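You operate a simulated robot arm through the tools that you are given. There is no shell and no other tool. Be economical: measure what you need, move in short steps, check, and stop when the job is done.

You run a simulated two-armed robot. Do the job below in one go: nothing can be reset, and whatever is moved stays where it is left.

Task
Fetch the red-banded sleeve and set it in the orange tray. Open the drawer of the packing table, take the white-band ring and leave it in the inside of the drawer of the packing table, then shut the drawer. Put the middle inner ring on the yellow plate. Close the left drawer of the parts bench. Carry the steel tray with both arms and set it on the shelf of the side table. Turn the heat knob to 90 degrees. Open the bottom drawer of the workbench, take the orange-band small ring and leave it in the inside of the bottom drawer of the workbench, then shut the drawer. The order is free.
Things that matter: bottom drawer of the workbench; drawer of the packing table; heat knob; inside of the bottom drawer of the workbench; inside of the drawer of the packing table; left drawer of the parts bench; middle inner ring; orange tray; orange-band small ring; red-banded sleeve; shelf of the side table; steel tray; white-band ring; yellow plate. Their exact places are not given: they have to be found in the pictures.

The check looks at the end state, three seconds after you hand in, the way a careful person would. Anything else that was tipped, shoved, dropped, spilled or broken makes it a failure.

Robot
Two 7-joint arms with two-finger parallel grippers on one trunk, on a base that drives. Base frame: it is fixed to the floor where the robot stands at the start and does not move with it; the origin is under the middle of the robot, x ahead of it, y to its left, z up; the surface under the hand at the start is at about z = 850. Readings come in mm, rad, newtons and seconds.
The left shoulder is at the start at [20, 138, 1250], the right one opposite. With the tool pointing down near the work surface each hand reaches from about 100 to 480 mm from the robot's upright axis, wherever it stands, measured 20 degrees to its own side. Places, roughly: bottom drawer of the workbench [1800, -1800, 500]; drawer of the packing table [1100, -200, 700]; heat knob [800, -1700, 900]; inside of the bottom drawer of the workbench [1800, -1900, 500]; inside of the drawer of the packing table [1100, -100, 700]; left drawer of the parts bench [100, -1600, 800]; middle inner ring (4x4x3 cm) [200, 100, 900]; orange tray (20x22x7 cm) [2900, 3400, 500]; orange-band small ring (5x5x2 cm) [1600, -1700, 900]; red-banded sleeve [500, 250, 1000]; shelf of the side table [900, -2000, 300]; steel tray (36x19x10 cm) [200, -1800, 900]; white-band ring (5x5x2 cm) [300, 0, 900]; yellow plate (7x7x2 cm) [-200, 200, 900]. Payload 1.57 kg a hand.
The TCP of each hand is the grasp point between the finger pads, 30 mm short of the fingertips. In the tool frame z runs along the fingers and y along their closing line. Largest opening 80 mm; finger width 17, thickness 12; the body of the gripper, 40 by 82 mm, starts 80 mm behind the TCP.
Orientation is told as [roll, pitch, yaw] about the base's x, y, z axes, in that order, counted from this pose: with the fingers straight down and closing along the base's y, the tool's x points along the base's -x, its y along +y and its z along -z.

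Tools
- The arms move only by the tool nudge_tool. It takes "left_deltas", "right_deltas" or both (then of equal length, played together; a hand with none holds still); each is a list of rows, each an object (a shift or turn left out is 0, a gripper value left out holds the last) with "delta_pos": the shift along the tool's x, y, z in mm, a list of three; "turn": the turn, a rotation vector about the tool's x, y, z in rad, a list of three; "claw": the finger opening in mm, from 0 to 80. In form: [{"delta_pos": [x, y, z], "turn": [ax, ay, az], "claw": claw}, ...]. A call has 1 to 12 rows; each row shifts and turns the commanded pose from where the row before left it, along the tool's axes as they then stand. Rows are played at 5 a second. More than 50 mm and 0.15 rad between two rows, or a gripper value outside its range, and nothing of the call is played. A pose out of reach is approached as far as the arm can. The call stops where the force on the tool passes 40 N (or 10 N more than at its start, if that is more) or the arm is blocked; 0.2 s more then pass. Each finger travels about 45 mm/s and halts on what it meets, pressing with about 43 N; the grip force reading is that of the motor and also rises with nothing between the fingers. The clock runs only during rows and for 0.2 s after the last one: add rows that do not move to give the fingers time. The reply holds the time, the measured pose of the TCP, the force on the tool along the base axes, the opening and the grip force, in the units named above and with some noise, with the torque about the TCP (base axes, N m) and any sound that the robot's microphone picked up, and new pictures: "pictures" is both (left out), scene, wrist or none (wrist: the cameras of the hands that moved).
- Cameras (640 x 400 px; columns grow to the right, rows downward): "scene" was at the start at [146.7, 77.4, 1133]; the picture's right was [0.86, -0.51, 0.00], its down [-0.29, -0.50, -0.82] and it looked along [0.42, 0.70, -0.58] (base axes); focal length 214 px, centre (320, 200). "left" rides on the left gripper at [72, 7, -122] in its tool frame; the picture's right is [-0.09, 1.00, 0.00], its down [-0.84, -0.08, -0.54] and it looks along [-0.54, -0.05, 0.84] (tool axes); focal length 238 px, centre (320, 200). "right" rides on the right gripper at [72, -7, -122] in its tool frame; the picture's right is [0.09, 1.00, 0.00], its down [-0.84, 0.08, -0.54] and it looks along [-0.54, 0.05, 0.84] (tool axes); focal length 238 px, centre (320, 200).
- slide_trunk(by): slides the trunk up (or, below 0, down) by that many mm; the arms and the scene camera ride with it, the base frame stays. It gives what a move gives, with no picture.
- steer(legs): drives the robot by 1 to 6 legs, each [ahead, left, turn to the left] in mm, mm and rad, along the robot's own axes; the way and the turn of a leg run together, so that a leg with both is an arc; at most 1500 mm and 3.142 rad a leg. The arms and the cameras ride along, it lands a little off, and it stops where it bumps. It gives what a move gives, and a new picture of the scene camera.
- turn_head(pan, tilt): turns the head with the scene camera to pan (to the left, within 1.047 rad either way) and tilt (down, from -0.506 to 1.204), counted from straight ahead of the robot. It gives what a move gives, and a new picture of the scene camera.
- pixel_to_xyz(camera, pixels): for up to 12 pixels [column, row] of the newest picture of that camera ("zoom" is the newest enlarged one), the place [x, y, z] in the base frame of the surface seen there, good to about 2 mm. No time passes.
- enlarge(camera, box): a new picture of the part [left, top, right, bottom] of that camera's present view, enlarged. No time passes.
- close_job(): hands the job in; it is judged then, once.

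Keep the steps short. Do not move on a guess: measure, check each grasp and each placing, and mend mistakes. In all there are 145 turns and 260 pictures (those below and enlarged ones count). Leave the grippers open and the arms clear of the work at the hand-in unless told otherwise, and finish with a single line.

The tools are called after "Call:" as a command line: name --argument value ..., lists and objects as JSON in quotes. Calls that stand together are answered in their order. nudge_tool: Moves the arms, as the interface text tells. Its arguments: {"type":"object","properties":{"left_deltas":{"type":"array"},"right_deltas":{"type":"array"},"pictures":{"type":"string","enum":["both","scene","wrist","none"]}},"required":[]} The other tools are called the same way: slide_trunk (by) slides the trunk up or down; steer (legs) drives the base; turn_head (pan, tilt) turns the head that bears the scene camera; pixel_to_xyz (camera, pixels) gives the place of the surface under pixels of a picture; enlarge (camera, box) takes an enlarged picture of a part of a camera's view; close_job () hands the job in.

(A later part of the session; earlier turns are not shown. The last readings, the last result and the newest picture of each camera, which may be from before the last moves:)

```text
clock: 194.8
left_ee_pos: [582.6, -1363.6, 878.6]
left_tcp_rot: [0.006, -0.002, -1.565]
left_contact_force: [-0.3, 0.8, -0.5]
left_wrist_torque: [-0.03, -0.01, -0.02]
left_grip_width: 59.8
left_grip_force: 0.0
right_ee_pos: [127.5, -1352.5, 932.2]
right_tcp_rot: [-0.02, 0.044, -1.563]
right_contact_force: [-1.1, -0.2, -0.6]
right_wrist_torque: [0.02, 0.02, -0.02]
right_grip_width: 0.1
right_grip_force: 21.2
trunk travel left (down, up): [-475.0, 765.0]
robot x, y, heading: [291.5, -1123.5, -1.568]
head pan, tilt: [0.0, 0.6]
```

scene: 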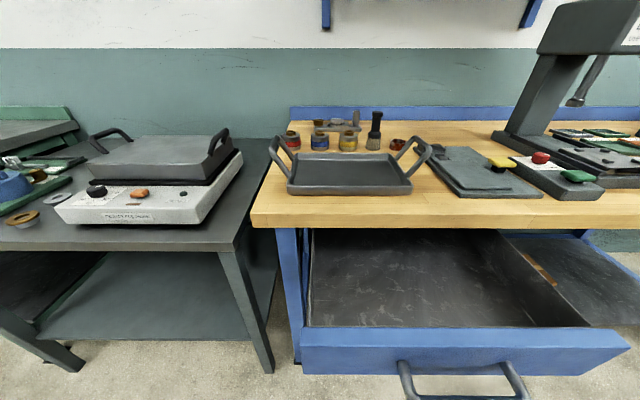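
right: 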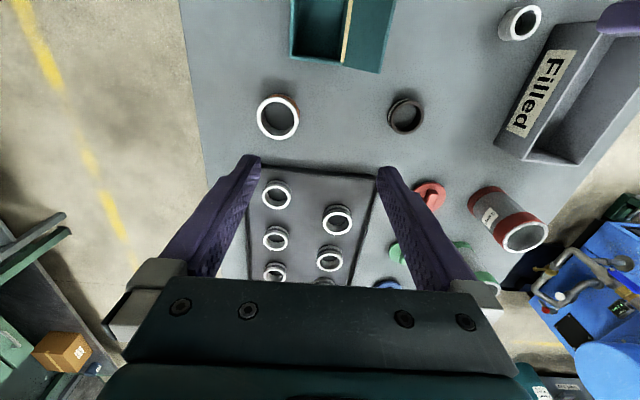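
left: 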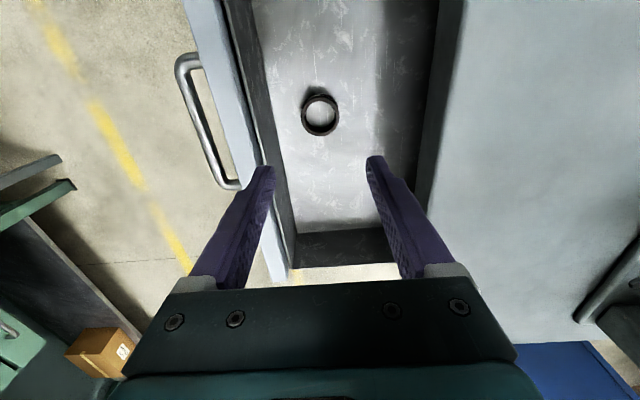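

Right hand is just outside the handle. Descend 130 and begin pushing (−y).

Call:
nudge_tool --right_deltas '[{"delta_pos": [0, 0, 40]}, {"delta_pos": [0, 10, 40]}, {"delta_pos": [0, 0, 40]}, {"delta_pos": [0, 0, 10]}, {"delta_pos": [-10, 0, 0]}, {"delta_pos": [-10, 0, 0]}, {"delta_pos": [-15, 0, 0]}, {"delta_pos": [-15, 0, 0]}]' --pictures "scene"

```text
clock: 196.6
left_ee_pos: [583.2, -1364.0, 878.1]
left_tcp_rot: [0.006, -0.002, -1.564]
left_contact_force: [0.4, 0.1, 0.0]
left_wrist_torque: [0.03, 0.02, -0.01]
left_grip_width: 60.2
left_grip_force: 0.0
right_ee_pos: [136.6, -1397.4, 801.1]
right_tcp_rot: [-0.019, 0.041, -1.563]
right_contact_force: [-0.1, 0.2, -0.5]
right_wrist_torque: [0.01, 0.01, -0.01]
right_grip_width: 0.1
right_grip_force: 21.5
trunk travel left (down, up): [-475.0, 765.0]
robot x, y, heading: [290.9, -1119.4, -1.563]
head pan, tilt: [0.0, 0.6]
```

scene: 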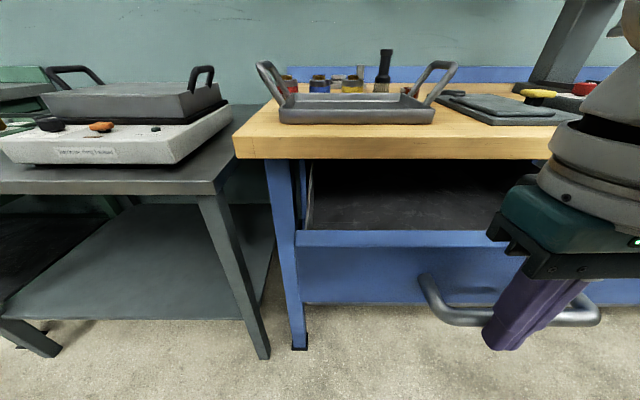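

It is moving. Continue 165 mm.

Call:
nudge_tool --right_deltas '[{"delta_pos": [-15, 0, 0]}, {"delta_pos": [-15, 0, 0]}, {"delta_pos": [-15, 0, 0]}, {"delta_pos": [-15, 0, 0]}, {"delta_pos": [-15, 0, 0]}, {"delta_pos": [-15, 0, 0]}, {"delta_pos": [-15, 0, 0]}, {"delta_pos": [-15, 0, 0]}, {"delta_pos": [-15, 0, 0]}, {"delta_pos": [-12, 0, 0]}, {"delta_pos": [-10, 0, 0]}, {"delta_pos": [-8, 0, 0]}]' --pictures "scene"

```text
clock: 199.2
left_ee_pos: [583.5, -1363.3, 877.6]
left_tcp_rot: [0.005, -0.001, -1.566]
left_contact_force: [0.0, -0.2, 0.5]
left_wrist_torque: [-0.02, -0.01, 0.03]
left_grip_width: 59.9
left_grip_force: 0.1
right_ee_pos: [136.0, -1561.2, 792.8]
right_tcp_rot: [-0.018, 0.044, -1.562]
right_contact_force: [1.4, 1.1, 1.6]
right_wrist_torque: [0.04, -0.07, 0.01]
right_grip_width: 0.0
right_grip_force: 21.2
trunk travel left (down, up): [-475.0, 765.0]
robot x, y, heading: [292.2, -1123.5, -1.566]
head pan, tilt: [0.0, 0.6]
```

scene: 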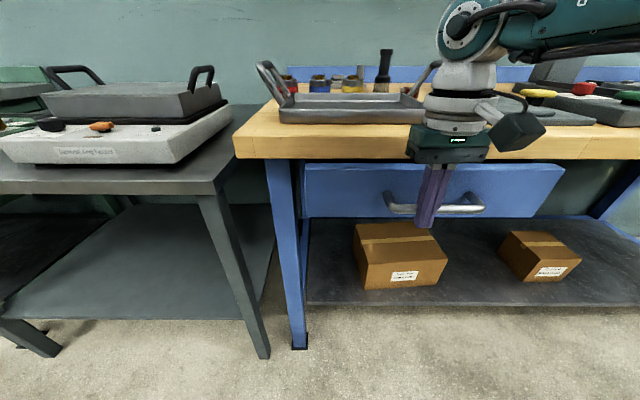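

Almost in. Push on in small steps until resistance.

Call:
nudge_tool --right_deltas '[{"delta_pos": [-6, 0, 0]}, {"delta_pos": [-6, 0, 0]}, {"delta_pos": [-6, 0, 0]}, {"delta_pos": [-6, 0, 0]}, {"delta_pos": [-6, 0, 0]}]' --pictures "scene"

Call:
pixel_to_xyz --camera "scene" --pixels '[[340, 190], [530, 190], [340, 150], [350, 205]]'

```text
clock: 200.4
left_ee_pos: [583.3, -1363.7, 877.9]
left_tcp_rot: [0.005, -0.002, -1.567]
left_contact_force: [1.0, 0.5, 0.5]
left_wrist_torque: [-0.01, -0.02, 0.0]
left_grip_width: 59.9
left_grip_force: 0.0
right_ee_pos: [136.8, -1579.5, 793.8]
right_tcp_rot: [-0.023, 0.04, -1.564]
right_contact_force: [1.4, 0.5, 0.0]
right_wrist_torque: [0.01, 0.01, 0.0]
right_grip_width: 0.1
right_grip_force: 21.5
right hand out of reach, approached as far as the arm can: row 4, 5
trunk travel left (down, up): [-475.0, 765.0]
robot x, y, heading: [287.5, -1123.0, -1.567]
head pan, tilt: [0.0, 0.6]
```

scene: 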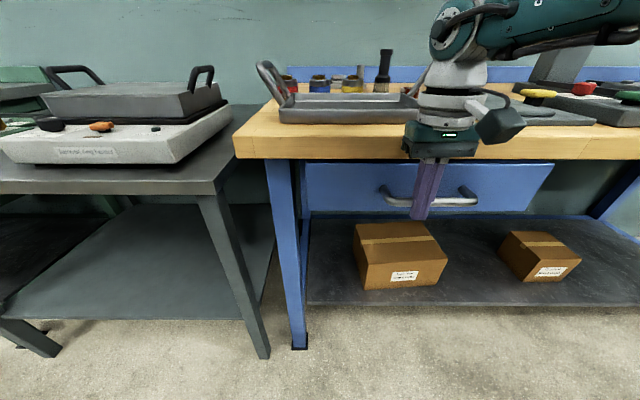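

```text
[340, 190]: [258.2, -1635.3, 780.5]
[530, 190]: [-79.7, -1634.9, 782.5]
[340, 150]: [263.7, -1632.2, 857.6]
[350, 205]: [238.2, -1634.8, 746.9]
```

Face at y=−1635, no stop felt; the arm is at its limit. Pull the hand back, drive 70 nearer, and push again.

Call:
nudge_tool --right_deltas '[{"delta_pos": [45, 0, 0]}, {"delta_pos": [45, 0, 0]}]' --pictures "none"

Call:
steer --legs '[[70, 0, 0]]'

Call:
nudge_tool --right_deltas '[{"delta_pos": [-15, 0, 0]}, {"delta_pos": [-8, 0, 0]}, {"delta_pos": [-6, 0, 0]}, {"delta_pos": [-6, 0, 0]}, {"delta_pos": [-6, 0, 0]}, {"delta_pos": [-6, 0, 0]}, {"delta_pos": [-6, 0, 0]}, {"delta_pos": [-6, 0, 0]}]' --pictures "none"

```text
clock: 201.0
left_ee_pos: [581.9, -1362.5, 877.9]
left_tcp_rot: [0.005, -0.002, -1.565]
left_contact_force: [0.7, -0.2, 0.3]
left_wrist_torque: [-0.01, -0.03, 0.02]
left_grip_width: 59.7
left_grip_force: 0.1
right_ee_pos: [134.5, -1488.9, 793.8]
right_tcp_rot: [-0.021, 0.044, -1.568]
right_contact_force: [-0.9, 1.6, 0.9]
right_wrist_torque: [0.0, 0.01, 0.03]
right_grip_width: 0.1
right_grip_force: 20.8
trunk travel left (down, up): [-475.0, 765.0]
robot x, y, heading: [294.0, -1117.7, -1.566]
head pan, tilt: [0.0, 0.6]
```

```text
clock: 202.0
left_ee_pos: [583.7, -1433.6, 878.7]
left_tcp_rot: [0.006, -0.001, -1.565]
left_contact_force: [0.5, 0.4, 0.0]
left_wrist_torque: [0.01, 0.03, -0.01]
left_grip_width: 60.2
left_grip_force: 0.1
right_ee_pos: [136.6, -1559.6, 794.3]
right_tcp_rot: [-0.02, 0.042, -1.564]
right_contact_force: [-0.7, 0.0, 0.8]
right_wrist_torque: [0.01, -0.02, 0.01]
right_grip_width: 0.0
right_grip_force: 21.0
trunk travel left (down, up): [-475.0, 765.0]
robot x, y, heading: [290.3, -1191.3, -1.566]
head pan, tilt: [0.0, 0.6]
```

scene: 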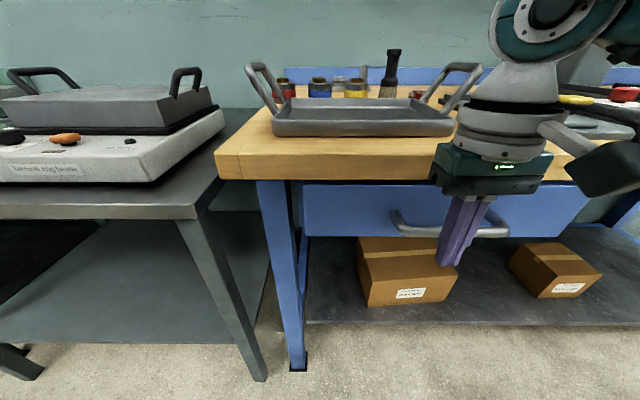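

```text
clock: 203.2
left_ee_pos: [581.6, -1428.5, 876.5]
left_tcp_rot: [0.007, 0.004, -1.567]
left_contact_force: [0.2, 0.2, 0.3]
left_wrist_torque: [0.01, -0.02, -0.04]
left_grip_width: 60.0
left_grip_force: 0.1
right_ee_pos: [136.2, -1589.9, 792.7]
right_tcp_rot: [-0.022, 0.057, -1.562]
right_contact_force: [-0.9, 24.5, 11.7]
right_wrist_torque: [-2.72, 0.05, -0.44]
right_grip_width: 0.0
right_grip_force: 21.3
trunk travel left (down, up): [-475.0, 765.0]
robot x, y, heading: [290.2, -1190.0, -1.57]
head pan, tilt: [0.0, 0.6]
stopped in row 5 (right hand): the force on the tool passed its limit at 49 N (the readings are from after the stop); the commanded pose is now the measured one
```

Stopped at 49 N, but the torque suggests the palm met the bench edge. Back off a little and measure the drawer face.

Call:
nudge_tool --right_deltas '[{"delta_pos": [30, 0, 0]}, {"delta_pos": [40, 0, 0]}]' --pictures "scene"

Call:
pixel_to_xyz --camera "scene" --pixels '[[340, 210], [560, 210], [340, 170], [350, 230], [470, 230], [340, 182]]'

```text
clock: 203.8
left_ee_pos: [582.8, -1433.5, 878.3]
left_tcp_rot: [0.005, -0.002, -1.567]
left_contact_force: [0.2, 0.2, -1.0]
left_wrist_torque: [-0.01, -0.02, 0.02]
left_grip_width: 59.9
left_grip_force: 0.0
right_ee_pos: [136.7, -1527.2, 797.9]
right_tcp_rot: [-0.02, 0.047, -1.564]
right_contact_force: [0.1, 0.2, -0.2]
right_wrist_torque: [-0.02, 0.02, -0.01]
right_grip_width: 0.1
right_grip_force: 21.4
trunk travel left (down, up): [-475.0, 765.0]
robot x, y, heading: [289.6, -1190.1, -1.567]
head pan, tilt: [0.0, 0.6]
```

scene: 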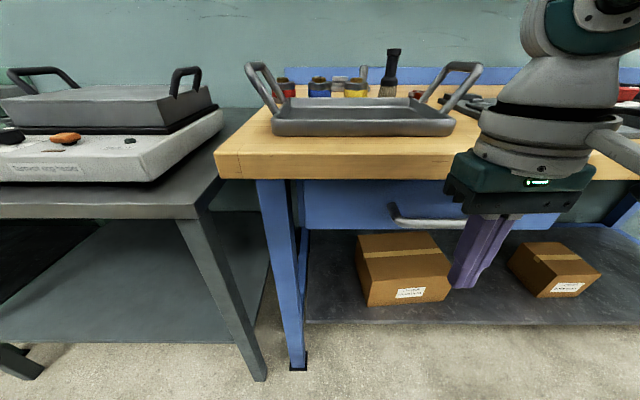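

```text
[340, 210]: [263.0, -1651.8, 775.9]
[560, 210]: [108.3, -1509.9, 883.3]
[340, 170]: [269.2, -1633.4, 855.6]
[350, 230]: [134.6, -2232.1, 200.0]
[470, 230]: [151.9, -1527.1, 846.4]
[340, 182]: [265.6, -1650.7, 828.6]
```

Face is at y=−1651.5, 19 mm behind the edge—just as the packing drawer when shut. To be sure, push once more with the hand tilted so the palm clears.

Call:
nudge_tool --right_deltas '[{"turn": [0, -0.14, 0]}, {"turn": [0, -0.14, 0]}, {"delta_pos": [-14, 0, 3.5]}, {"delta_pos": [-9.7, 0, 2.4]}, {"delta_pos": [-7, 0, 1.8]}, {"delta_pos": [-5, 0, 1.2]}, {"delta_pos": [-5, 0, 1.2]}, {"delta_pos": [-5, 0, 1.2]}, {"delta_pos": [-5, 0, 1.2]}, {"delta_pos": [-5, 0, 1.2]}, {"delta_pos": [-5, 0, 1.2]}]' --pictures "none"

Call:
enlarge --camera "scene" --box '[240, 140, 480, 260]'

Call:
pixel_to_xyz --camera "scene" --pixels '[[340, 210], [360, 200]]'

```text
clock: 206.2
left_ee_pos: [583.9, -1432.2, 877.8]
left_tcp_rot: [0.006, -0.001, -1.568]
left_contact_force: [-0.1, -0.1, -0.6]
left_wrist_torque: [0.02, 0.0, 0.0]
left_grip_width: 60.1
left_grip_force: 0.1
right_ee_pos: [136.5, -1587.8, 796.5]
right_tcp_rot: [-0.021, -0.233, -1.557]
right_contact_force: [0.0, 0.2, 0.4]
right_wrist_torque: [0.0, -0.02, -0.01]
right_grip_width: 0.1
right_grip_force: 21.5
trunk travel left (down, up): [-475.0, 765.0]
robot x, y, heading: [288.9, -1188.0, -1.565]
head pan, tilt: [0.0, 0.6]
```

```text
2.67 times, centred on (360, 200) of scene
```

zoom: 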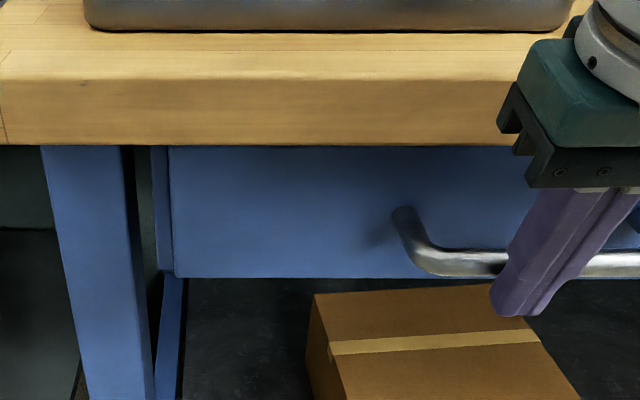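

```text
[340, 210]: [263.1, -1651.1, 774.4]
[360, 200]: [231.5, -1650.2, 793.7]
```

About 9 mm gap to the bar remains. Push on up to 18 mm.

Call:
nudge_tool --right_deltas '[{"delta_pos": [-5, 0, 1.2]}, {"delta_pos": [-4, 0, 1]}, {"delta_pos": [-4, 0, 1]}, {"delta_pos": [-4, 0, 1]}, {"delta_pos": [-4, 0, 1]}]' --pictures "none"

```text
clock: 207.4
left_ee_pos: [583.1, -1428.0, 875.7]
left_tcp_rot: [0.006, 0.003, -1.566]
left_contact_force: [-0.6, 0.0, 0.6]
left_wrist_torque: [-0.02, 0.01, 0.0]
left_grip_width: 60.1
left_grip_force: 0.1
right_ee_pos: [137.1, -1595.7, 788.6]
right_tcp_rot: [-0.023, -0.196, -1.553]
right_contact_force: [0.8, 20.8, -0.3]
right_wrist_torque: [0.14, 0.25, -0.1]
right_grip_width: 0.1
right_grip_force: 21.3
trunk travel left (down, up): [-475.0, 765.0]
robot x, y, heading: [286.1, -1192.9, -1.567]
head pan, tilt: [0.0, 0.6]
stopped in row 5 (right hand): the force on the tool passed its limit at 42 N (the readings are from after the stop); the commanded pose is now the measured one
```

Now 42 N at the fingertips with little torque: the drawer is against its stop. Retreat, raise the trunk and drive back a bit to look at the steel tray.

Call:
nudge_tool --right_deltas '[{"delta_pos": [40, 0, 0]}, {"delta_pos": [45, 0, 0]}, {"delta_pos": [45, 0, 0], "claw": 40}]' --pictures "none"

Call:
slide_trunk --by 190

Call:
steer --legs '[[-80, -50, 0]]'

Call:
enlarge --camera "scene" --box '[200, 90, 440, 240]'

```text
clock: 208.2
left_ee_pos: [581.3, -1431.5, 878.8]
left_tcp_rot: [0.006, -0.001, -1.566]
left_contact_force: [0.0, 0.5, 0.0]
left_wrist_torque: [-0.01, -0.02, 0.01]
left_grip_width: 59.9
left_grip_force: 0.0
right_ee_pos: [135.6, -1479.0, 765.0]
right_tcp_rot: [-0.019, -0.215, -1.557]
right_contact_force: [-0.7, 0.2, 0.1]
right_wrist_torque: [0.01, -0.01, -0.06]
right_grip_width: 31.9
right_grip_force: 0.1
trunk travel left (down, up): [-475.0, 765.0]
robot x, y, heading: [288.0, -1189.4, -1.569]
head pan, tilt: [0.0, 0.6]
```

```text
clock: 210.3
left_ee_pos: [583.9, -1431.8, 1067.7]
left_tcp_rot: [0.003, -0.002, -1.567]
left_contact_force: [-0.1, 0.5, 0.3]
left_wrist_torque: [-0.02, -0.01, 0.0]
left_grip_width: 60.0
left_grip_force: 0.1
right_ee_pos: [136.0, -1478.1, 956.1]
right_tcp_rot: [-0.02, -0.216, -1.557]
right_contact_force: [0.1, 0.4, 0.6]
right_wrist_torque: [-0.03, 0.04, -0.02]
right_grip_width: 39.9
right_grip_force: 0.1
trunk travel left (down, up): [-665.0, 575.0]
robot x, y, heading: [287.7, -1187.9, -1.564]
head pan, tilt: [0.0, 0.6]
```

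```text
clock: 211.4
left_ee_pos: [532.5, -1354.2, 1068.6]
left_tcp_rot: [0.007, -0.002, -1.568]
left_contact_force: [0.8, -0.6, 0.0]
left_wrist_torque: [-0.01, -0.01, 0.02]
left_grip_width: 60.1
left_grip_force: 0.1
right_ee_pos: [85.2, -1400.5, 956.5]
right_tcp_rot: [-0.019, -0.217, -1.555]
right_contact_force: [0.3, 0.6, 0.5]
right_wrist_torque: [0.01, 0.02, -0.02]
right_grip_width: 40.0
right_grip_force: 0.0
trunk travel left (down, up): [-665.0, 575.0]
robot x, y, heading: [237.7, -1110.9, -1.565]
head pan, tilt: [0.0, 0.6]
```

scene: 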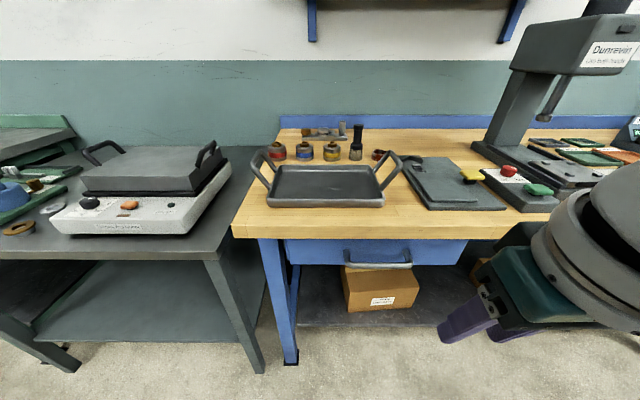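

```text
2.67 times, centred on (320, 165) of scene
```

zoom: 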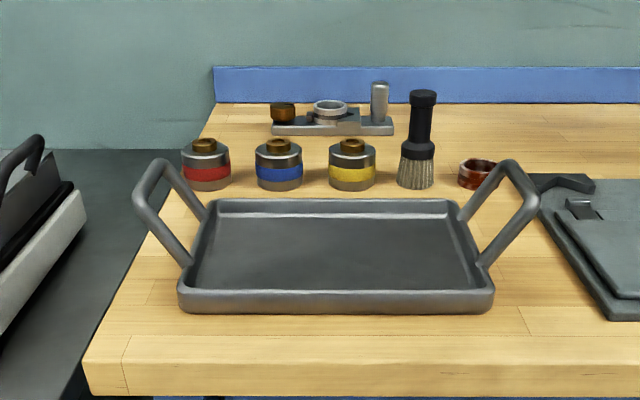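

Measure both handle bars in the zoom: left bar (140,195)-(160,163); right bar (533,192)-(507,163), the tray corners.

Call:
pixel_to_xyz --camera "zoom" --pixels '[[139, 196], [148, 178], [158, 163], [534, 192], [522, 177], [508, 163], [180, 300], [493, 300], [215, 203], [458, 203], [335, 250], [205, 180]]'

Call:
enlarge --camera "scene" --box '[240, 140, 304, 220]'

```text
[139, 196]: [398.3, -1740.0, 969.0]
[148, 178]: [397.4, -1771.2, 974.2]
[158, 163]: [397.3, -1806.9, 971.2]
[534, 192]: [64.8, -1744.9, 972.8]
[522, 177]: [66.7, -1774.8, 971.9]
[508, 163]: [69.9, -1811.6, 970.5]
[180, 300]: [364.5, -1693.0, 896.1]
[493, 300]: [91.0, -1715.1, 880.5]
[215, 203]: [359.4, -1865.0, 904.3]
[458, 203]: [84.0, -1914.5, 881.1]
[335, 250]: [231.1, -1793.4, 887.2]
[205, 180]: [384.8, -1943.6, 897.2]
```

```text
5.00 times, centred on (272, 180) of scene
```

zoom: 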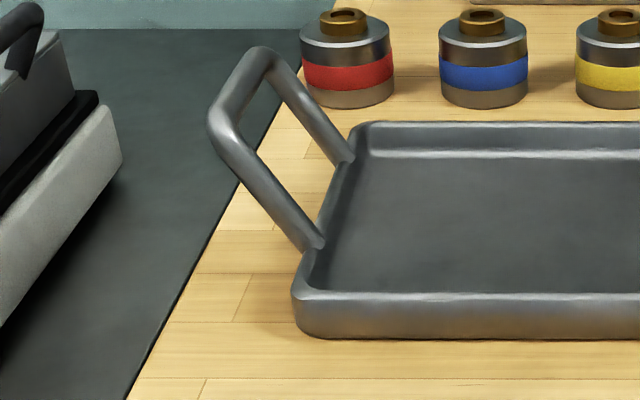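

Bars: left x≈398, right x≈66, both y −1740…−1810, z≈968. I'll grip both with the hands tilted 0.8 rad so they later fit under the side table. First tilt both hands.

Call:
nudge_tool --left_deltas '[{"turn": [0, -0.134, 0]}, {"turn": [0, -0.134, 0]}, {"turn": [0, -0.133, 0]}, {"turn": [0, -0.133, 0]}, {"turn": [0, -0.133, 0]}, {"turn": [0, -0.133, 0], "claw": 50}]' --right_deltas '[{"turn": [0, -0.146, 0], "claw": 50}, {"turn": [0, -0.146, 0]}, {"turn": [0, -0.146, 0]}, {"turn": [0, -0.145, 0]}, {"delta_pos": [-35, 0, -34]}, {"delta_pos": [-35, 0, -34]}]' --pictures "none"

Call:
steer --legs '[[80, 0, -0.005]]'

```text
clock: 212.8
left_ee_pos: [566.9, -1396.9, 1054.2]
left_tcp_rot: [0.008, -0.806, -1.575]
left_contact_force: [0.1, 0.0, -0.4]
left_wrist_torque: [0.02, -0.02, 0.03]
left_grip_width: 49.9
left_grip_force: 0.0
left hand out of reach, approached as far as the arm can: row 3, 4, 5, 6
right_ee_pos: [87.6, -1425.0, 1051.4]
right_tcp_rot: [-0.023, -0.555, -1.546]
right_contact_force: [0.0, -0.2, 0.1]
right_wrist_torque: [0.0, 0.03, 0.01]
right_grip_width: 49.9
right_grip_force: 0.0
right hand out of reach, approached as far as the arm can: row 3, 4
trunk travel left (down, up): [-665.0, 575.0]
robot x, y, heading: [241.3, -1111.6, -1.563]
head pan, tilt: [0.0, 0.6]
```

```text
clock: 213.8
left_ee_pos: [566.2, -1479.2, 1053.7]
left_tcp_rot: [0.008, -0.803, -1.576]
left_contact_force: [-0.6, -0.6, -0.1]
left_wrist_torque: [0.0, 0.03, -0.02]
left_grip_width: 50.2
left_grip_force: 0.1
right_ee_pos: [85.5, -1503.8, 1052.0]
right_tcp_rot: [-0.024, -0.554, -1.553]
right_contact_force: [0.7, 0.1, 0.3]
right_wrist_torque: [-0.03, 0.0, 0.03]
right_grip_width: 50.2
right_grip_force: 0.0
trunk travel left (down, up): [-665.0, 575.0]
robot x, y, heading: [238.2, -1186.8, -1.572]
head pan, tilt: [0.0, 0.6]
```

scene: 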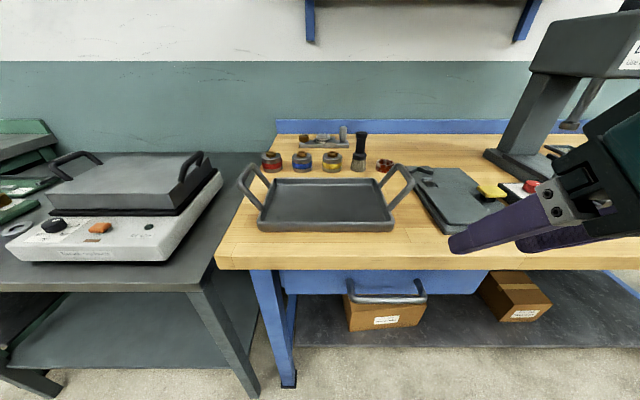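

The tilt was limited close-in; extending the hands ahead should free it. Move both ahead ~150 and bring the left over its bar's line.

Call:
nudge_tool --left_deltas '[{"delta_pos": [-26, -32, 27]}, {"delta_pos": [-26, -32, 27]}, {"delta_pos": [-26, -32, 27]}, {"delta_pos": [-26, -32, 27]}]' --right_deltas '[{"delta_pos": [-26, -4, 27]}, {"delta_pos": [-26, -4, 27]}, {"delta_pos": [-26, -4, 27]}, {"delta_pos": [-26, -4, 27]}]' --pictures "scene"

```text
clock: 214.8
left_ee_pos: [434.1, -1629.0, 1052.3]
left_tcp_rot: [0.009, -0.801, -1.577]
left_contact_force: [-0.1, 0.0, 0.3]
left_wrist_torque: [-0.02, 0.01, -0.02]
left_grip_width: 50.0
left_grip_force: 0.1
right_ee_pos: [72.7, -1653.0, 1014.9]
right_tcp_rot: [-0.023, -0.556, -1.549]
right_contact_force: [-0.7, -0.2, -0.2]
right_wrist_torque: [0.0, -0.03, 0.04]
right_grip_width: 50.1
right_grip_force: 0.0
trunk travel left (down, up): [-665.0, 575.0]
robot x, y, heading: [240.0, -1187.8, -1.569]
head pan, tilt: [0.0, 0.6]
```

scene: 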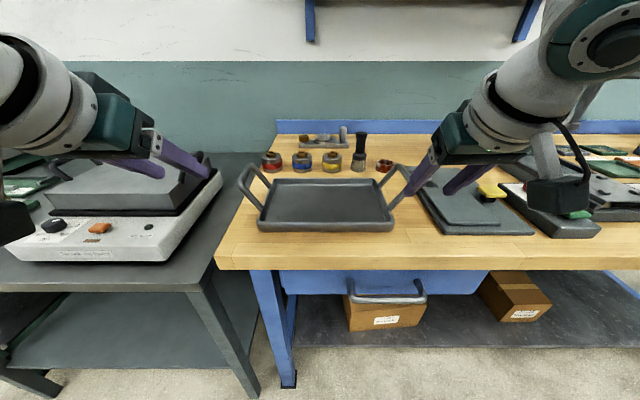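

Now finish the right hand's tilt (−0.245) and lift it 38; align left x to 398 and right to 66.

Call:
nudge_tool --left_deltas '[{"delta_pos": [0, -18, 0]}, {"delta_pos": [0, -18, 0]}, {}]' --right_deltas '[{"delta_pos": [-20, -6, -32]}, {"turn": [0, -0.122, 0]}, {"turn": [0, -0.122, 0]}]' --pictures "both"

```text
clock: 215.6
left_ee_pos: [400.2, -1629.1, 1053.2]
left_tcp_rot: [0.008, -0.8, -1.576]
left_contact_force: [-0.8, 0.0, 0.8]
left_wrist_torque: [-0.01, 0.01, 0.03]
left_grip_width: 49.7
left_grip_force: 0.0
right_ee_pos: [63.8, -1650.4, 1053.6]
right_tcp_rot: [-0.029, -0.801, -1.542]
right_contact_force: [-0.6, 0.4, -0.8]
right_wrist_torque: [0.0, 0.0, 0.0]
right_grip_width: 49.9
right_grip_force: 0.0
trunk travel left (down, up): [-665.0, 575.0]
robot x, y, heading: [238.4, -1189.4, -1.57]
head pan, tilt: [0.0, 0.6]
```

scene: 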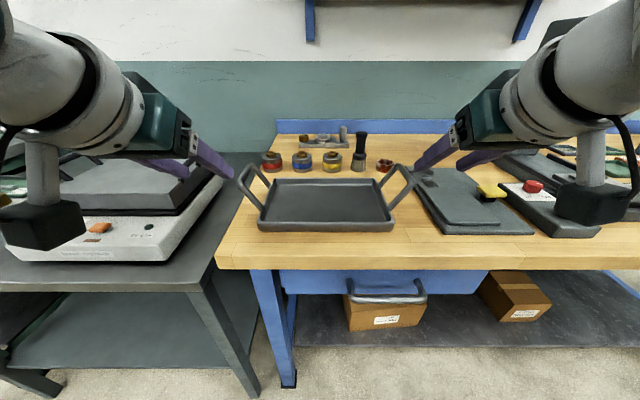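
right: 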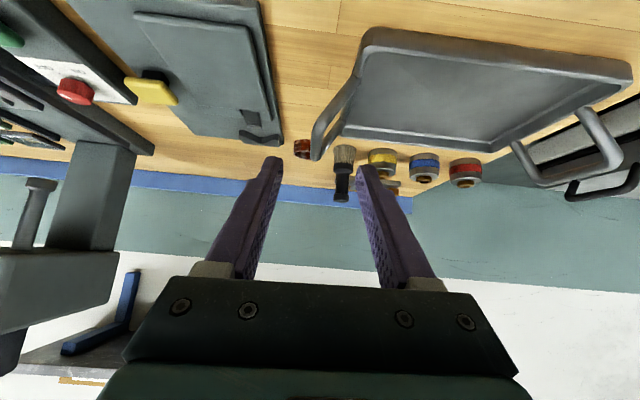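
left: 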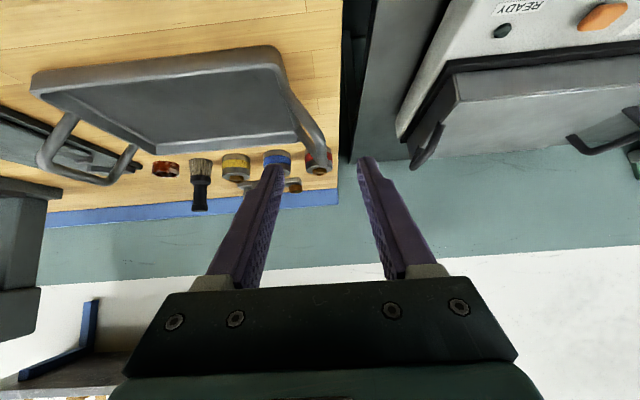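

Check the heater's near parts against the left hand's path.

Call:
pixel_to_xyz --camera "scene" --pixels '[[221, 178], [205, 172], [205, 210], [245, 190], [255, 170], [405, 178], [398, 168]]'

Call:
pixel_to_xyz --camera "left" --pixels '[[318, 140], [308, 110], [300, 90], [425, 150]]'

Call:
pixel_to_xyz --camera "right" --pixels '[[320, 145], [328, 120], [340, 95]]'

```text
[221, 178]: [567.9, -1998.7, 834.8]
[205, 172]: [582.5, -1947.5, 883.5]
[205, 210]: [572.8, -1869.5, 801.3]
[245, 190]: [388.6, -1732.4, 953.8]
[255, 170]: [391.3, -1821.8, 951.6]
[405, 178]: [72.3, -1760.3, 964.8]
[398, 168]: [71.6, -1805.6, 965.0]
```

```text
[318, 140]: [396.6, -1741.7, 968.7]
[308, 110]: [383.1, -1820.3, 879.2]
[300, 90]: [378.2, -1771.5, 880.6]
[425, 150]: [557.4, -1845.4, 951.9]
```

```text
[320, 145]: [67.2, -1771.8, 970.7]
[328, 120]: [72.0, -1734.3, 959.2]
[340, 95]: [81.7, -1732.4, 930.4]
```

All clear. Move along the tilted axes toward the bars, stopping ~40 mm short.

Call:
nudge_tool --left_deltas '[{"delta_pos": [-38, -2, 0]}, {"delta_pos": [0, 0, 38]}, {"delta_pos": [0, 0, 38]}, {"delta_pos": [0, 0, 38]}]' --right_deltas '[{"delta_pos": [-23, 2, 0]}, {"delta_pos": [0, 0, 34]}, {"delta_pos": [0, 0, 34]}, {"delta_pos": [0, 0, 34]}]' --pictures "both"

```text
clock: 216.6
left_ee_pos: [398.9, -1737.4, 999.6]
left_tcp_rot: [0.007, -0.803, -1.579]
left_contact_force: [-0.2, 1.0, 0.4]
left_wrist_torque: [0.0, 0.02, 0.02]
left_grip_width: 50.1
left_grip_force: 0.0
right_ee_pos: [65.3, -1739.5, 999.0]
right_tcp_rot: [-0.031, -0.8, -1.542]
right_contact_force: [0.9, -0.2, 0.1]
right_wrist_torque: [0.01, 0.0, 0.01]
right_grip_width: 50.0
right_grip_force: 0.0
trunk travel left (down, up): [-665.0, 575.0]
robot x, y, heading: [238.5, -1192.4, -1.569]
head pan, tilt: [0.0, 0.6]
```

scene: 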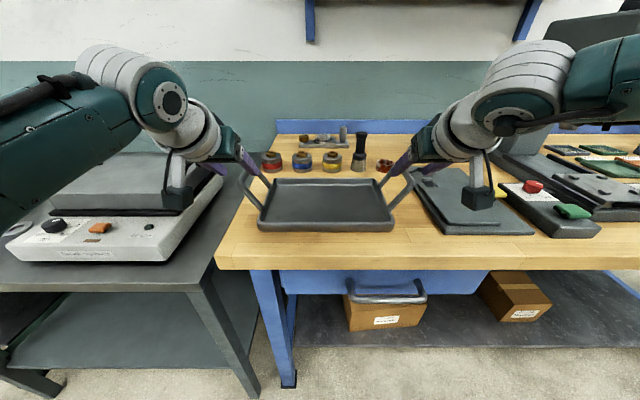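
right: 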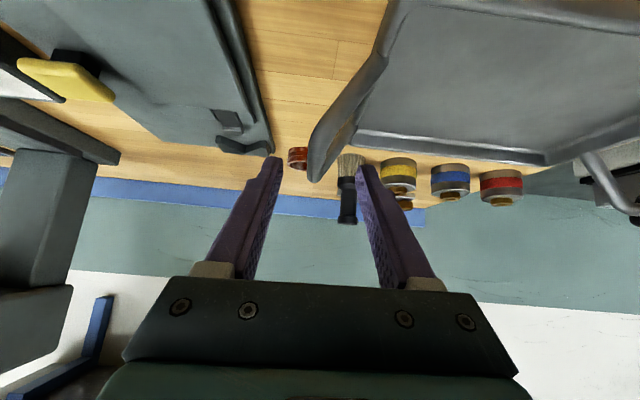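
left: 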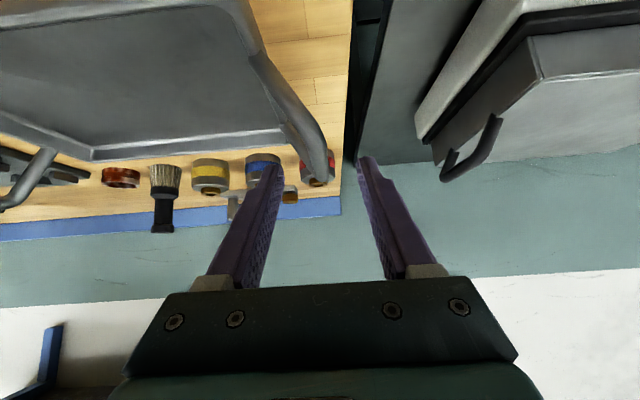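

Bars lie between the fingers. Advance 40 mm and close both.

Call:
nudge_tool --left_deltas '[{"delta_pos": [0, 0, 20]}, {"delta_pos": [0, 0, 20]}, {"claw": 5}, {"claw": 5}, {"claw": 5}, {"claw": 5}, {"claw": 5}]' --right_deltas '[{"delta_pos": [0, 0, 20]}, {"delta_pos": [0, 0, 19]}, {"claw": 5}, {"claw": 5}, {"claw": 5}, {"claw": 5}, {"claw": 5}]' --pictures "both"

```text
clock: 218.2
left_ee_pos: [399.3, -1765.1, 970.9]
left_tcp_rot: [0.01, -0.801, -1.576]
left_contact_force: [8.2, 0.5, 1.5]
left_wrist_torque: [-0.17, -0.04, -0.35]
left_grip_width: 13.8
left_grip_force: 30.3
right_ee_pos: [63.7, -1767.2, 972.0]
right_tcp_rot: [-0.032, -0.799, -1.544]
right_contact_force: [-11.7, -0.9, -0.1]
right_wrist_torque: [-0.11, 0.1, 0.07]
right_grip_width: 13.3
right_grip_force: 29.9
trunk travel left (down, up): [-665.0, 575.0]
robot x, y, heading: [243.7, -1188.7, -1.567]
head pan, tilt: [0.0, 0.6]
```

scene: 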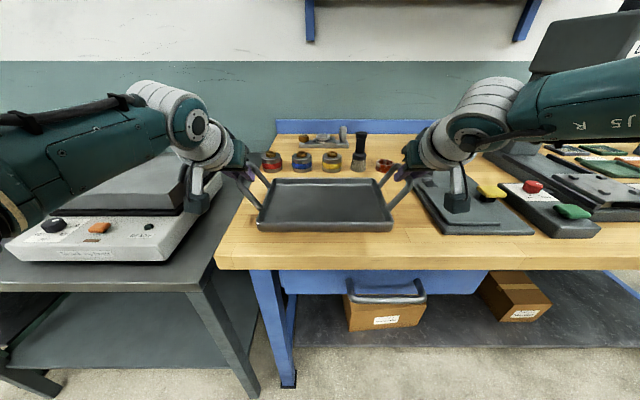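
right: 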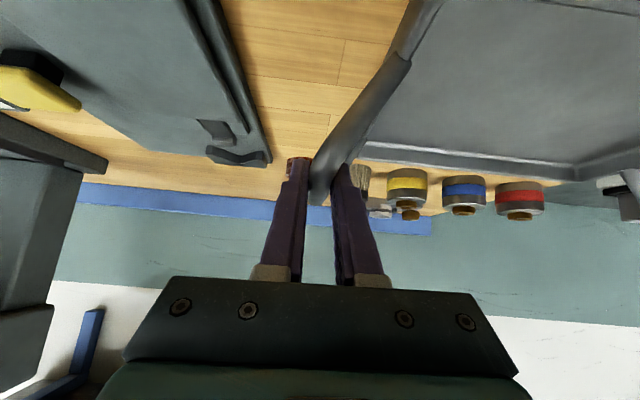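
left: 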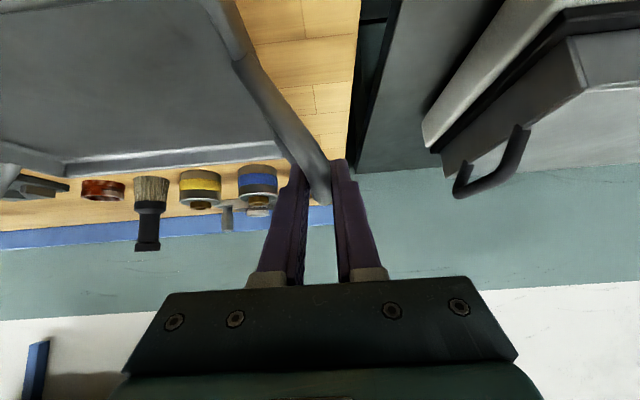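

Both bars are held (13.8/13.3 mm). Lift with the trunk by 70 so both rise alike, then back off.

Call:
slide_trunk --by 70

Call:
steer --legs '[[-420, 0, 0]]'

```text
clock: 219.3
left_ee_pos: [399.2, -1763.1, 1040.9]
left_tcp_rot: [0.008, -0.8, -1.576]
left_contact_force: [16.3, 1.4, -3.4]
left_wrist_torque: [-0.17, -0.14, -0.26]
left_grip_width: 13.3
left_grip_force: 30.4
right_ee_pos: [64.8, -1766.9, 1040.5]
right_tcp_rot: [-0.035, -0.802, -1.542]
right_contact_force: [-16.3, -0.4, -3.9]
right_wrist_torque: [0.29, 0.08, 0.11]
right_grip_width: 13.8
right_grip_force: 29.9
trunk travel left (down, up): [-735.0, 505.0]
robot x, y, heading: [239.8, -1193.3, -1.568]
head pan, tilt: [0.0, 0.6]
```

```text
clock: 221.9
left_ee_pos: [403.3, -1338.1, 1040.8]
left_tcp_rot: [0.007, -0.801, -1.562]
left_contact_force: [17.6, 1.0, -4.1]
left_wrist_torque: [0.29, -0.13, -0.27]
left_grip_width: 13.3
left_grip_force: 30.3
right_ee_pos: [67.1, -1343.6, 1040.6]
right_tcp_rot: [-0.034, -0.799, -1.53]
right_contact_force: [-17.2, -1.1, -3.4]
right_wrist_torque: [-0.2, 0.09, 0.08]
right_grip_width: 13.4
right_grip_force: 29.6
trunk travel left (down, up): [-735.0, 505.0]
robot x, y, heading: [236.9, -765.5, -1.554]
head pan, tilt: [0.0, 0.6]
```

scene: 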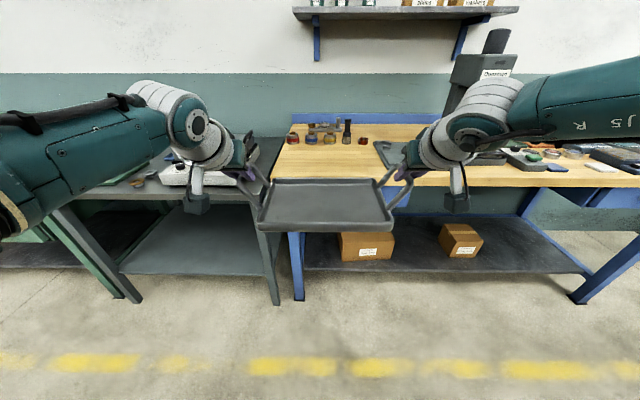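

The tray hangs level. Drive left 700 to stand before the side table and measure its shelf.

Call:
steer --legs '[[0, 700, -0.014]]'

Call:
pixel_to_xyz --camera "scene" --pixels '[[320, 270], [320, 285], [200, 280], [420, 280], [320, 250], [150, 220], [450, 240], [250, 260], [400, 255]]'

```text
clock: 225.7
left_ee_pos: [1093.6, -1331.0, 1042.2]
left_tcp_rot: [0.009, -0.8, -1.569]
left_contact_force: [0.8, -0.5, -3.5]
left_wrist_torque: [-0.02, 0.0, -0.35]
left_grip_width: 13.4
left_grip_force: 30.2
right_ee_pos: [758.9, -1334.8, 1041.6]
right_tcp_rot: [-0.033, -0.801, -1.536]
right_contact_force: [-1.0, -1.1, -3.6]
right_wrist_torque: [0.15, 0.02, 0.21]
right_grip_width: 13.4
right_grip_force: 30.3
trunk travel left (down, up): [-735.0, 505.0]
robot x, y, heading: [929.3, -759.7, -1.567]
head pan, tilt: [0.0, 0.6]
```

scene: 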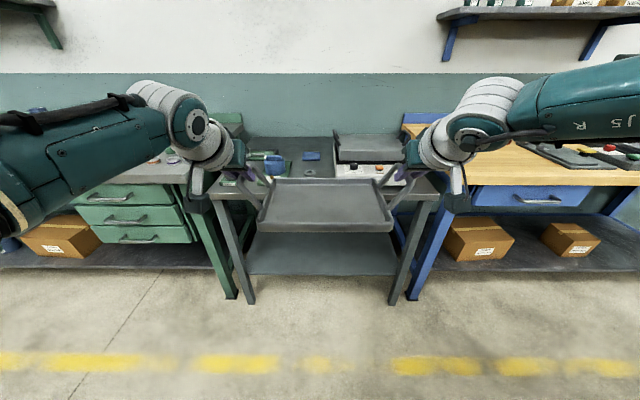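

```text
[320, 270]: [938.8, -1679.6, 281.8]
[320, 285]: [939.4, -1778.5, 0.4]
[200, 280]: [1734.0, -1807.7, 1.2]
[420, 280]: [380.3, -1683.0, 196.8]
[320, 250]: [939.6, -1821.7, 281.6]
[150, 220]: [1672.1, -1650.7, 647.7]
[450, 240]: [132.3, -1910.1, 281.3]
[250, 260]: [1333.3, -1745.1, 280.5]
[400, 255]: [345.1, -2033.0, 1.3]
```

Shelf top z≈281.5, front edge y≈−1670, x ≈560…1330. Lower the trunk 620 and inspect.

Call:
slide_trunk --by -620

Call:
turn_head --pan 0 --tilt 0.35

```text
refused: -620 is not a number from -400 to 400
```

```text
clock: 226.5
left_ee_pos: [1094.7, -1330.1, 1040.6]
left_tcp_rot: [0.011, -0.8, -1.569]
left_contact_force: [0.1, 0.6, -3.8]
left_wrist_torque: [-0.13, 0.02, -0.4]
left_grip_width: 13.2
left_grip_force: 30.1
right_ee_pos: [759.6, -1335.7, 1039.6]
right_tcp_rot: [-0.033, -0.799, -1.537]
right_contact_force: [-1.0, -0.7, -3.1]
right_wrist_torque: [0.28, 0.01, 0.29]
right_grip_width: 13.4
right_grip_force: 30.3
trunk travel left (down, up): [-735.0, 505.0]
robot x, y, heading: [932.1, -759.3, -1.562]
head pan, tilt: [0.0, 0.351]
```

scene: 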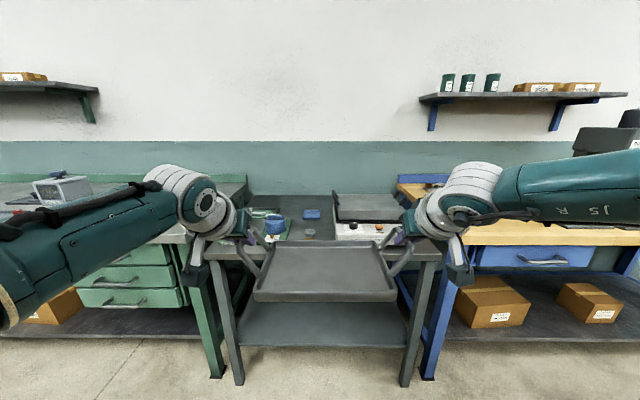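

Limited to 400 per slide: do it in two.

Call:
slide_trunk --by -320

Call:
slide_trunk --by -300

Call:
turn_head --pan 0 --tilt 0.4

```text
clock: 229.7
left_ee_pos: [1093.3, -1330.2, 721.2]
left_tcp_rot: [0.009, -0.8, -1.569]
left_contact_force: [-0.7, 0.1, -3.5]
left_wrist_torque: [0.13, 0.02, -0.38]
left_grip_width: 13.4
left_grip_force: 30.1
right_ee_pos: [759.2, -1334.2, 721.4]
right_tcp_rot: [-0.034, -0.799, -1.535]
right_contact_force: [0.3, 0.1, -3.1]
right_wrist_torque: [-0.03, -0.03, 0.24]
right_grip_width: 13.5
right_grip_force: 29.7
trunk travel left (down, up): [-415.0, 825.0]
robot x, y, heading: [930.9, -760.8, -1.564]
head pan, tilt: [0.0, 0.351]
```

```text
clock: 232.7
left_ee_pos: [1093.7, -1330.4, 421.0]
left_tcp_rot: [0.009, -0.799, -1.568]
left_contact_force: [0.6, 0.1, -2.9]
left_wrist_torque: [0.03, 0.01, -0.36]
left_grip_width: 13.3
left_grip_force: 30.2
right_ee_pos: [759.2, -1334.8, 420.9]
right_tcp_rot: [-0.033, -0.8, -1.536]
right_contact_force: [-0.6, -0.8, -4.0]
right_wrist_torque: [0.11, 0.01, 0.26]
right_grip_width: 13.6
right_grip_force: 29.7
trunk travel left (down, up): [-115.0, 1125.0]
robot x, y, heading: [929.7, -758.1, -1.559]
head pan, tilt: [0.0, 0.351]
```

```text
clock: 233.3
left_ee_pos: [1094.1, -1330.9, 421.9]
left_tcp_rot: [0.009, -0.802, -1.569]
left_contact_force: [-1.3, 0.6, -3.2]
left_wrist_torque: [0.05, 0.0, -0.41]
left_grip_width: 13.6
left_grip_force: 29.8
right_ee_pos: [759.7, -1333.7, 421.4]
right_tcp_rot: [-0.032, -0.8, -1.535]
right_contact_force: [0.1, -0.5, -2.6]
right_wrist_torque: [0.06, -0.02, 0.25]
right_grip_width: 13.5
right_grip_force: 30.0
trunk travel left (down, up): [-115.0, 1125.0]
robot x, y, heading: [932.0, -758.8, -1.559]
head pan, tilt: [0.0, 0.4]
```

scene: 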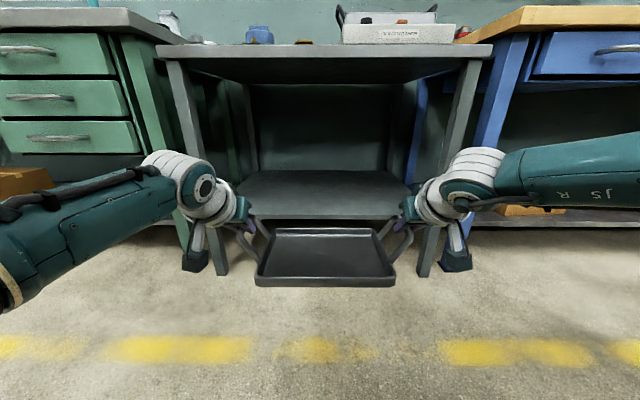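

Measure the wrists' outermost points and the legs' inner sides to check the fit.

Call:
pixel_to_xyz --camera "scene" --pixels '[[160, 180], [190, 255], [140, 200], [60, 230], [490, 175], [460, 260], [520, 180], [205, 110], [462, 110], [218, 250], [430, 240], [300, 70]]'

```text
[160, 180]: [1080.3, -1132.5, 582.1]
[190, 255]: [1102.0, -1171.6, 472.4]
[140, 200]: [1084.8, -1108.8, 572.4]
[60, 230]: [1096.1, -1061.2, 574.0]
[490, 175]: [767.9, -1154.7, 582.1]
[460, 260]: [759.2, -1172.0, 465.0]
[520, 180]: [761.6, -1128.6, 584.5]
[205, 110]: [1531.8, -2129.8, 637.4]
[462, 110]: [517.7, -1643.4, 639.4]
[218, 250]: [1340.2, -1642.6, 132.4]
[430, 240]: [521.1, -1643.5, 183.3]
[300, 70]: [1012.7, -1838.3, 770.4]
```

Wrists are well within the legs (x 545–1315) and below the top. Drive in 458 mm.

Call:
steer --legs '[[458, 0, 0]]'

```text
clock: 236.1
left_ee_pos: [1096.9, -1794.5, 420.6]
left_tcp_rot: [0.009, -0.8, -1.571]
left_contact_force: [-0.9, -0.1, -3.8]
left_wrist_torque: [0.04, 0.04, -0.35]
left_grip_width: 13.5
left_grip_force: 30.0
right_ee_pos: [762.4, -1797.6, 419.9]
right_tcp_rot: [-0.032, -0.798, -1.536]
right_contact_force: [0.0, 0.8, -3.7]
right_wrist_torque: [0.06, 0.01, 0.21]
right_grip_width: 13.7
right_grip_force: 30.3
trunk travel left (down, up): [-115.0, 1125.0]
robot x, y, heading: [936.2, -1220.3, -1.564]
head pan, tilt: [0.0, 0.4]
```

scene: 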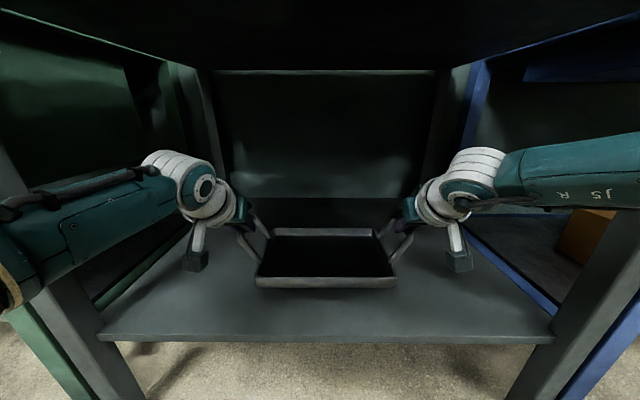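

In place over the shelf. Lower 42, then read forces.

Call:
slide_trunk --by -42

Call:
slide_trunk --by -5

```text
clock: 236.9
left_ee_pos: [1097.1, -1796.8, 378.8]
left_tcp_rot: [0.008, -0.801, -1.571]
left_contact_force: [-0.4, 0.4, -3.4]
left_wrist_torque: [-0.14, -0.04, -0.32]
left_grip_width: 13.5
left_grip_force: 30.2
right_ee_pos: [761.1, -1799.0, 378.7]
right_tcp_rot: [-0.032, -0.799, -1.538]
right_contact_force: [-0.1, 0.8, -3.5]
right_wrist_torque: [0.29, 0.0, 0.25]
right_grip_width: 13.4
right_grip_force: 30.4
trunk travel left (down, up): [-73.0, 1167.0]
robot x, y, heading: [936.7, -1223.8, -1.561]
head pan, tilt: [0.0, 0.4]
```

```text
clock: 237.5
left_ee_pos: [1097.9, -1795.8, 374.4]
left_tcp_rot: [0.009, -0.801, -1.572]
left_contact_force: [0.0, 0.4, -2.6]
left_wrist_torque: [0.04, 0.03, -0.32]
left_grip_width: 13.5
left_grip_force: 29.5
right_ee_pos: [761.5, -1799.0, 373.6]
right_tcp_rot: [-0.032, -0.797, -1.537]
right_contact_force: [0.3, -0.5, -3.4]
right_wrist_torque: [0.06, -0.03, 0.25]
right_grip_width: 13.3
right_grip_force: 30.0
trunk travel left (down, up): [-68.0, 1172.0]
robot x, y, heading: [938.8, -1224.5, -1.564]
head pan, tilt: [0.0, 0.4]
```

Still hanging; 3 mm more.

Call:
slide_trunk --by -3

```text
clock: 238.0
left_ee_pos: [1098.0, -1796.6, 372.2]
left_tcp_rot: [0.009, -0.8, -1.57]
left_contact_force: [-0.1, 2.2, 1.5]
left_wrist_torque: [0.04, -0.02, -0.35]
left_grip_width: 13.6
left_grip_force: 29.9
right_ee_pos: [761.4, -1799.6, 371.3]
right_tcp_rot: [-0.034, -0.801, -1.538]
right_contact_force: [-0.2, 0.9, 1.3]
right_wrist_torque: [-0.67, 0.01, 0.21]
right_grip_width: 13.4
right_grip_force: 30.0
trunk travel left (down, up): [-65.0, 1175.0]
robot x, y, heading: [936.5, -1226.7, -1.564]
head pan, tilt: [0.0, 0.4]
```

The weight is off: the tray rests. Open both, withdraw 70 mm along the tool axes.

Call:
nudge_tool --left_deltas '[{"claw": 46}, {"claw": 46}, {}, {"delta_pos": [0, 0, -25]}, {"delta_pos": [0, 0, -25]}, {"delta_pos": [0, 0, -25]}]' --right_deltas '[{"claw": 46}, {"claw": 46}, {}, {"delta_pos": [0, 0, -25]}, {"delta_pos": [0, 0, -25]}, {"delta_pos": [0, 0, -25]}]' --pictures "scene"

```text
clock: 239.4
left_ee_pos: [1095.8, -1741.8, 424.3]
left_tcp_rot: [0.009, -0.801, -1.572]
left_contact_force: [0.1, -0.2, 0.1]
left_wrist_torque: [-0.02, 0.0, 0.02]
left_grip_width: 46.3
left_grip_force: 0.1
right_ee_pos: [759.5, -1746.1, 422.7]
right_tcp_rot: [-0.034, -0.798, -1.537]
right_contact_force: [-0.1, -0.3, -0.4]
right_wrist_torque: [0.0, 0.02, -0.01]
right_grip_width: 45.9
right_grip_force: 0.1
trunk travel left (down, up): [-65.0, 1175.0]
robot x, y, heading: [934.2, -1224.2, -1.566]
head pan, tilt: [0.0, 0.4]
```

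scene: 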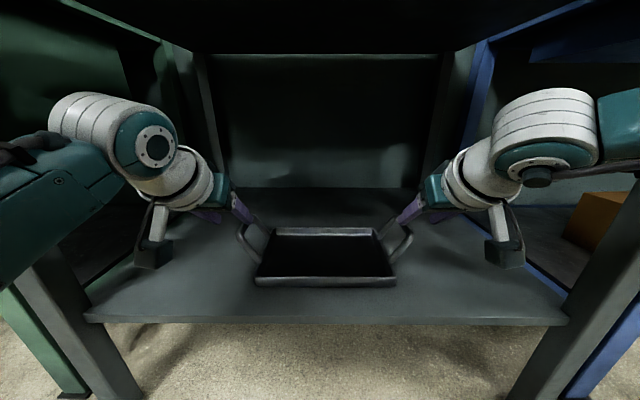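

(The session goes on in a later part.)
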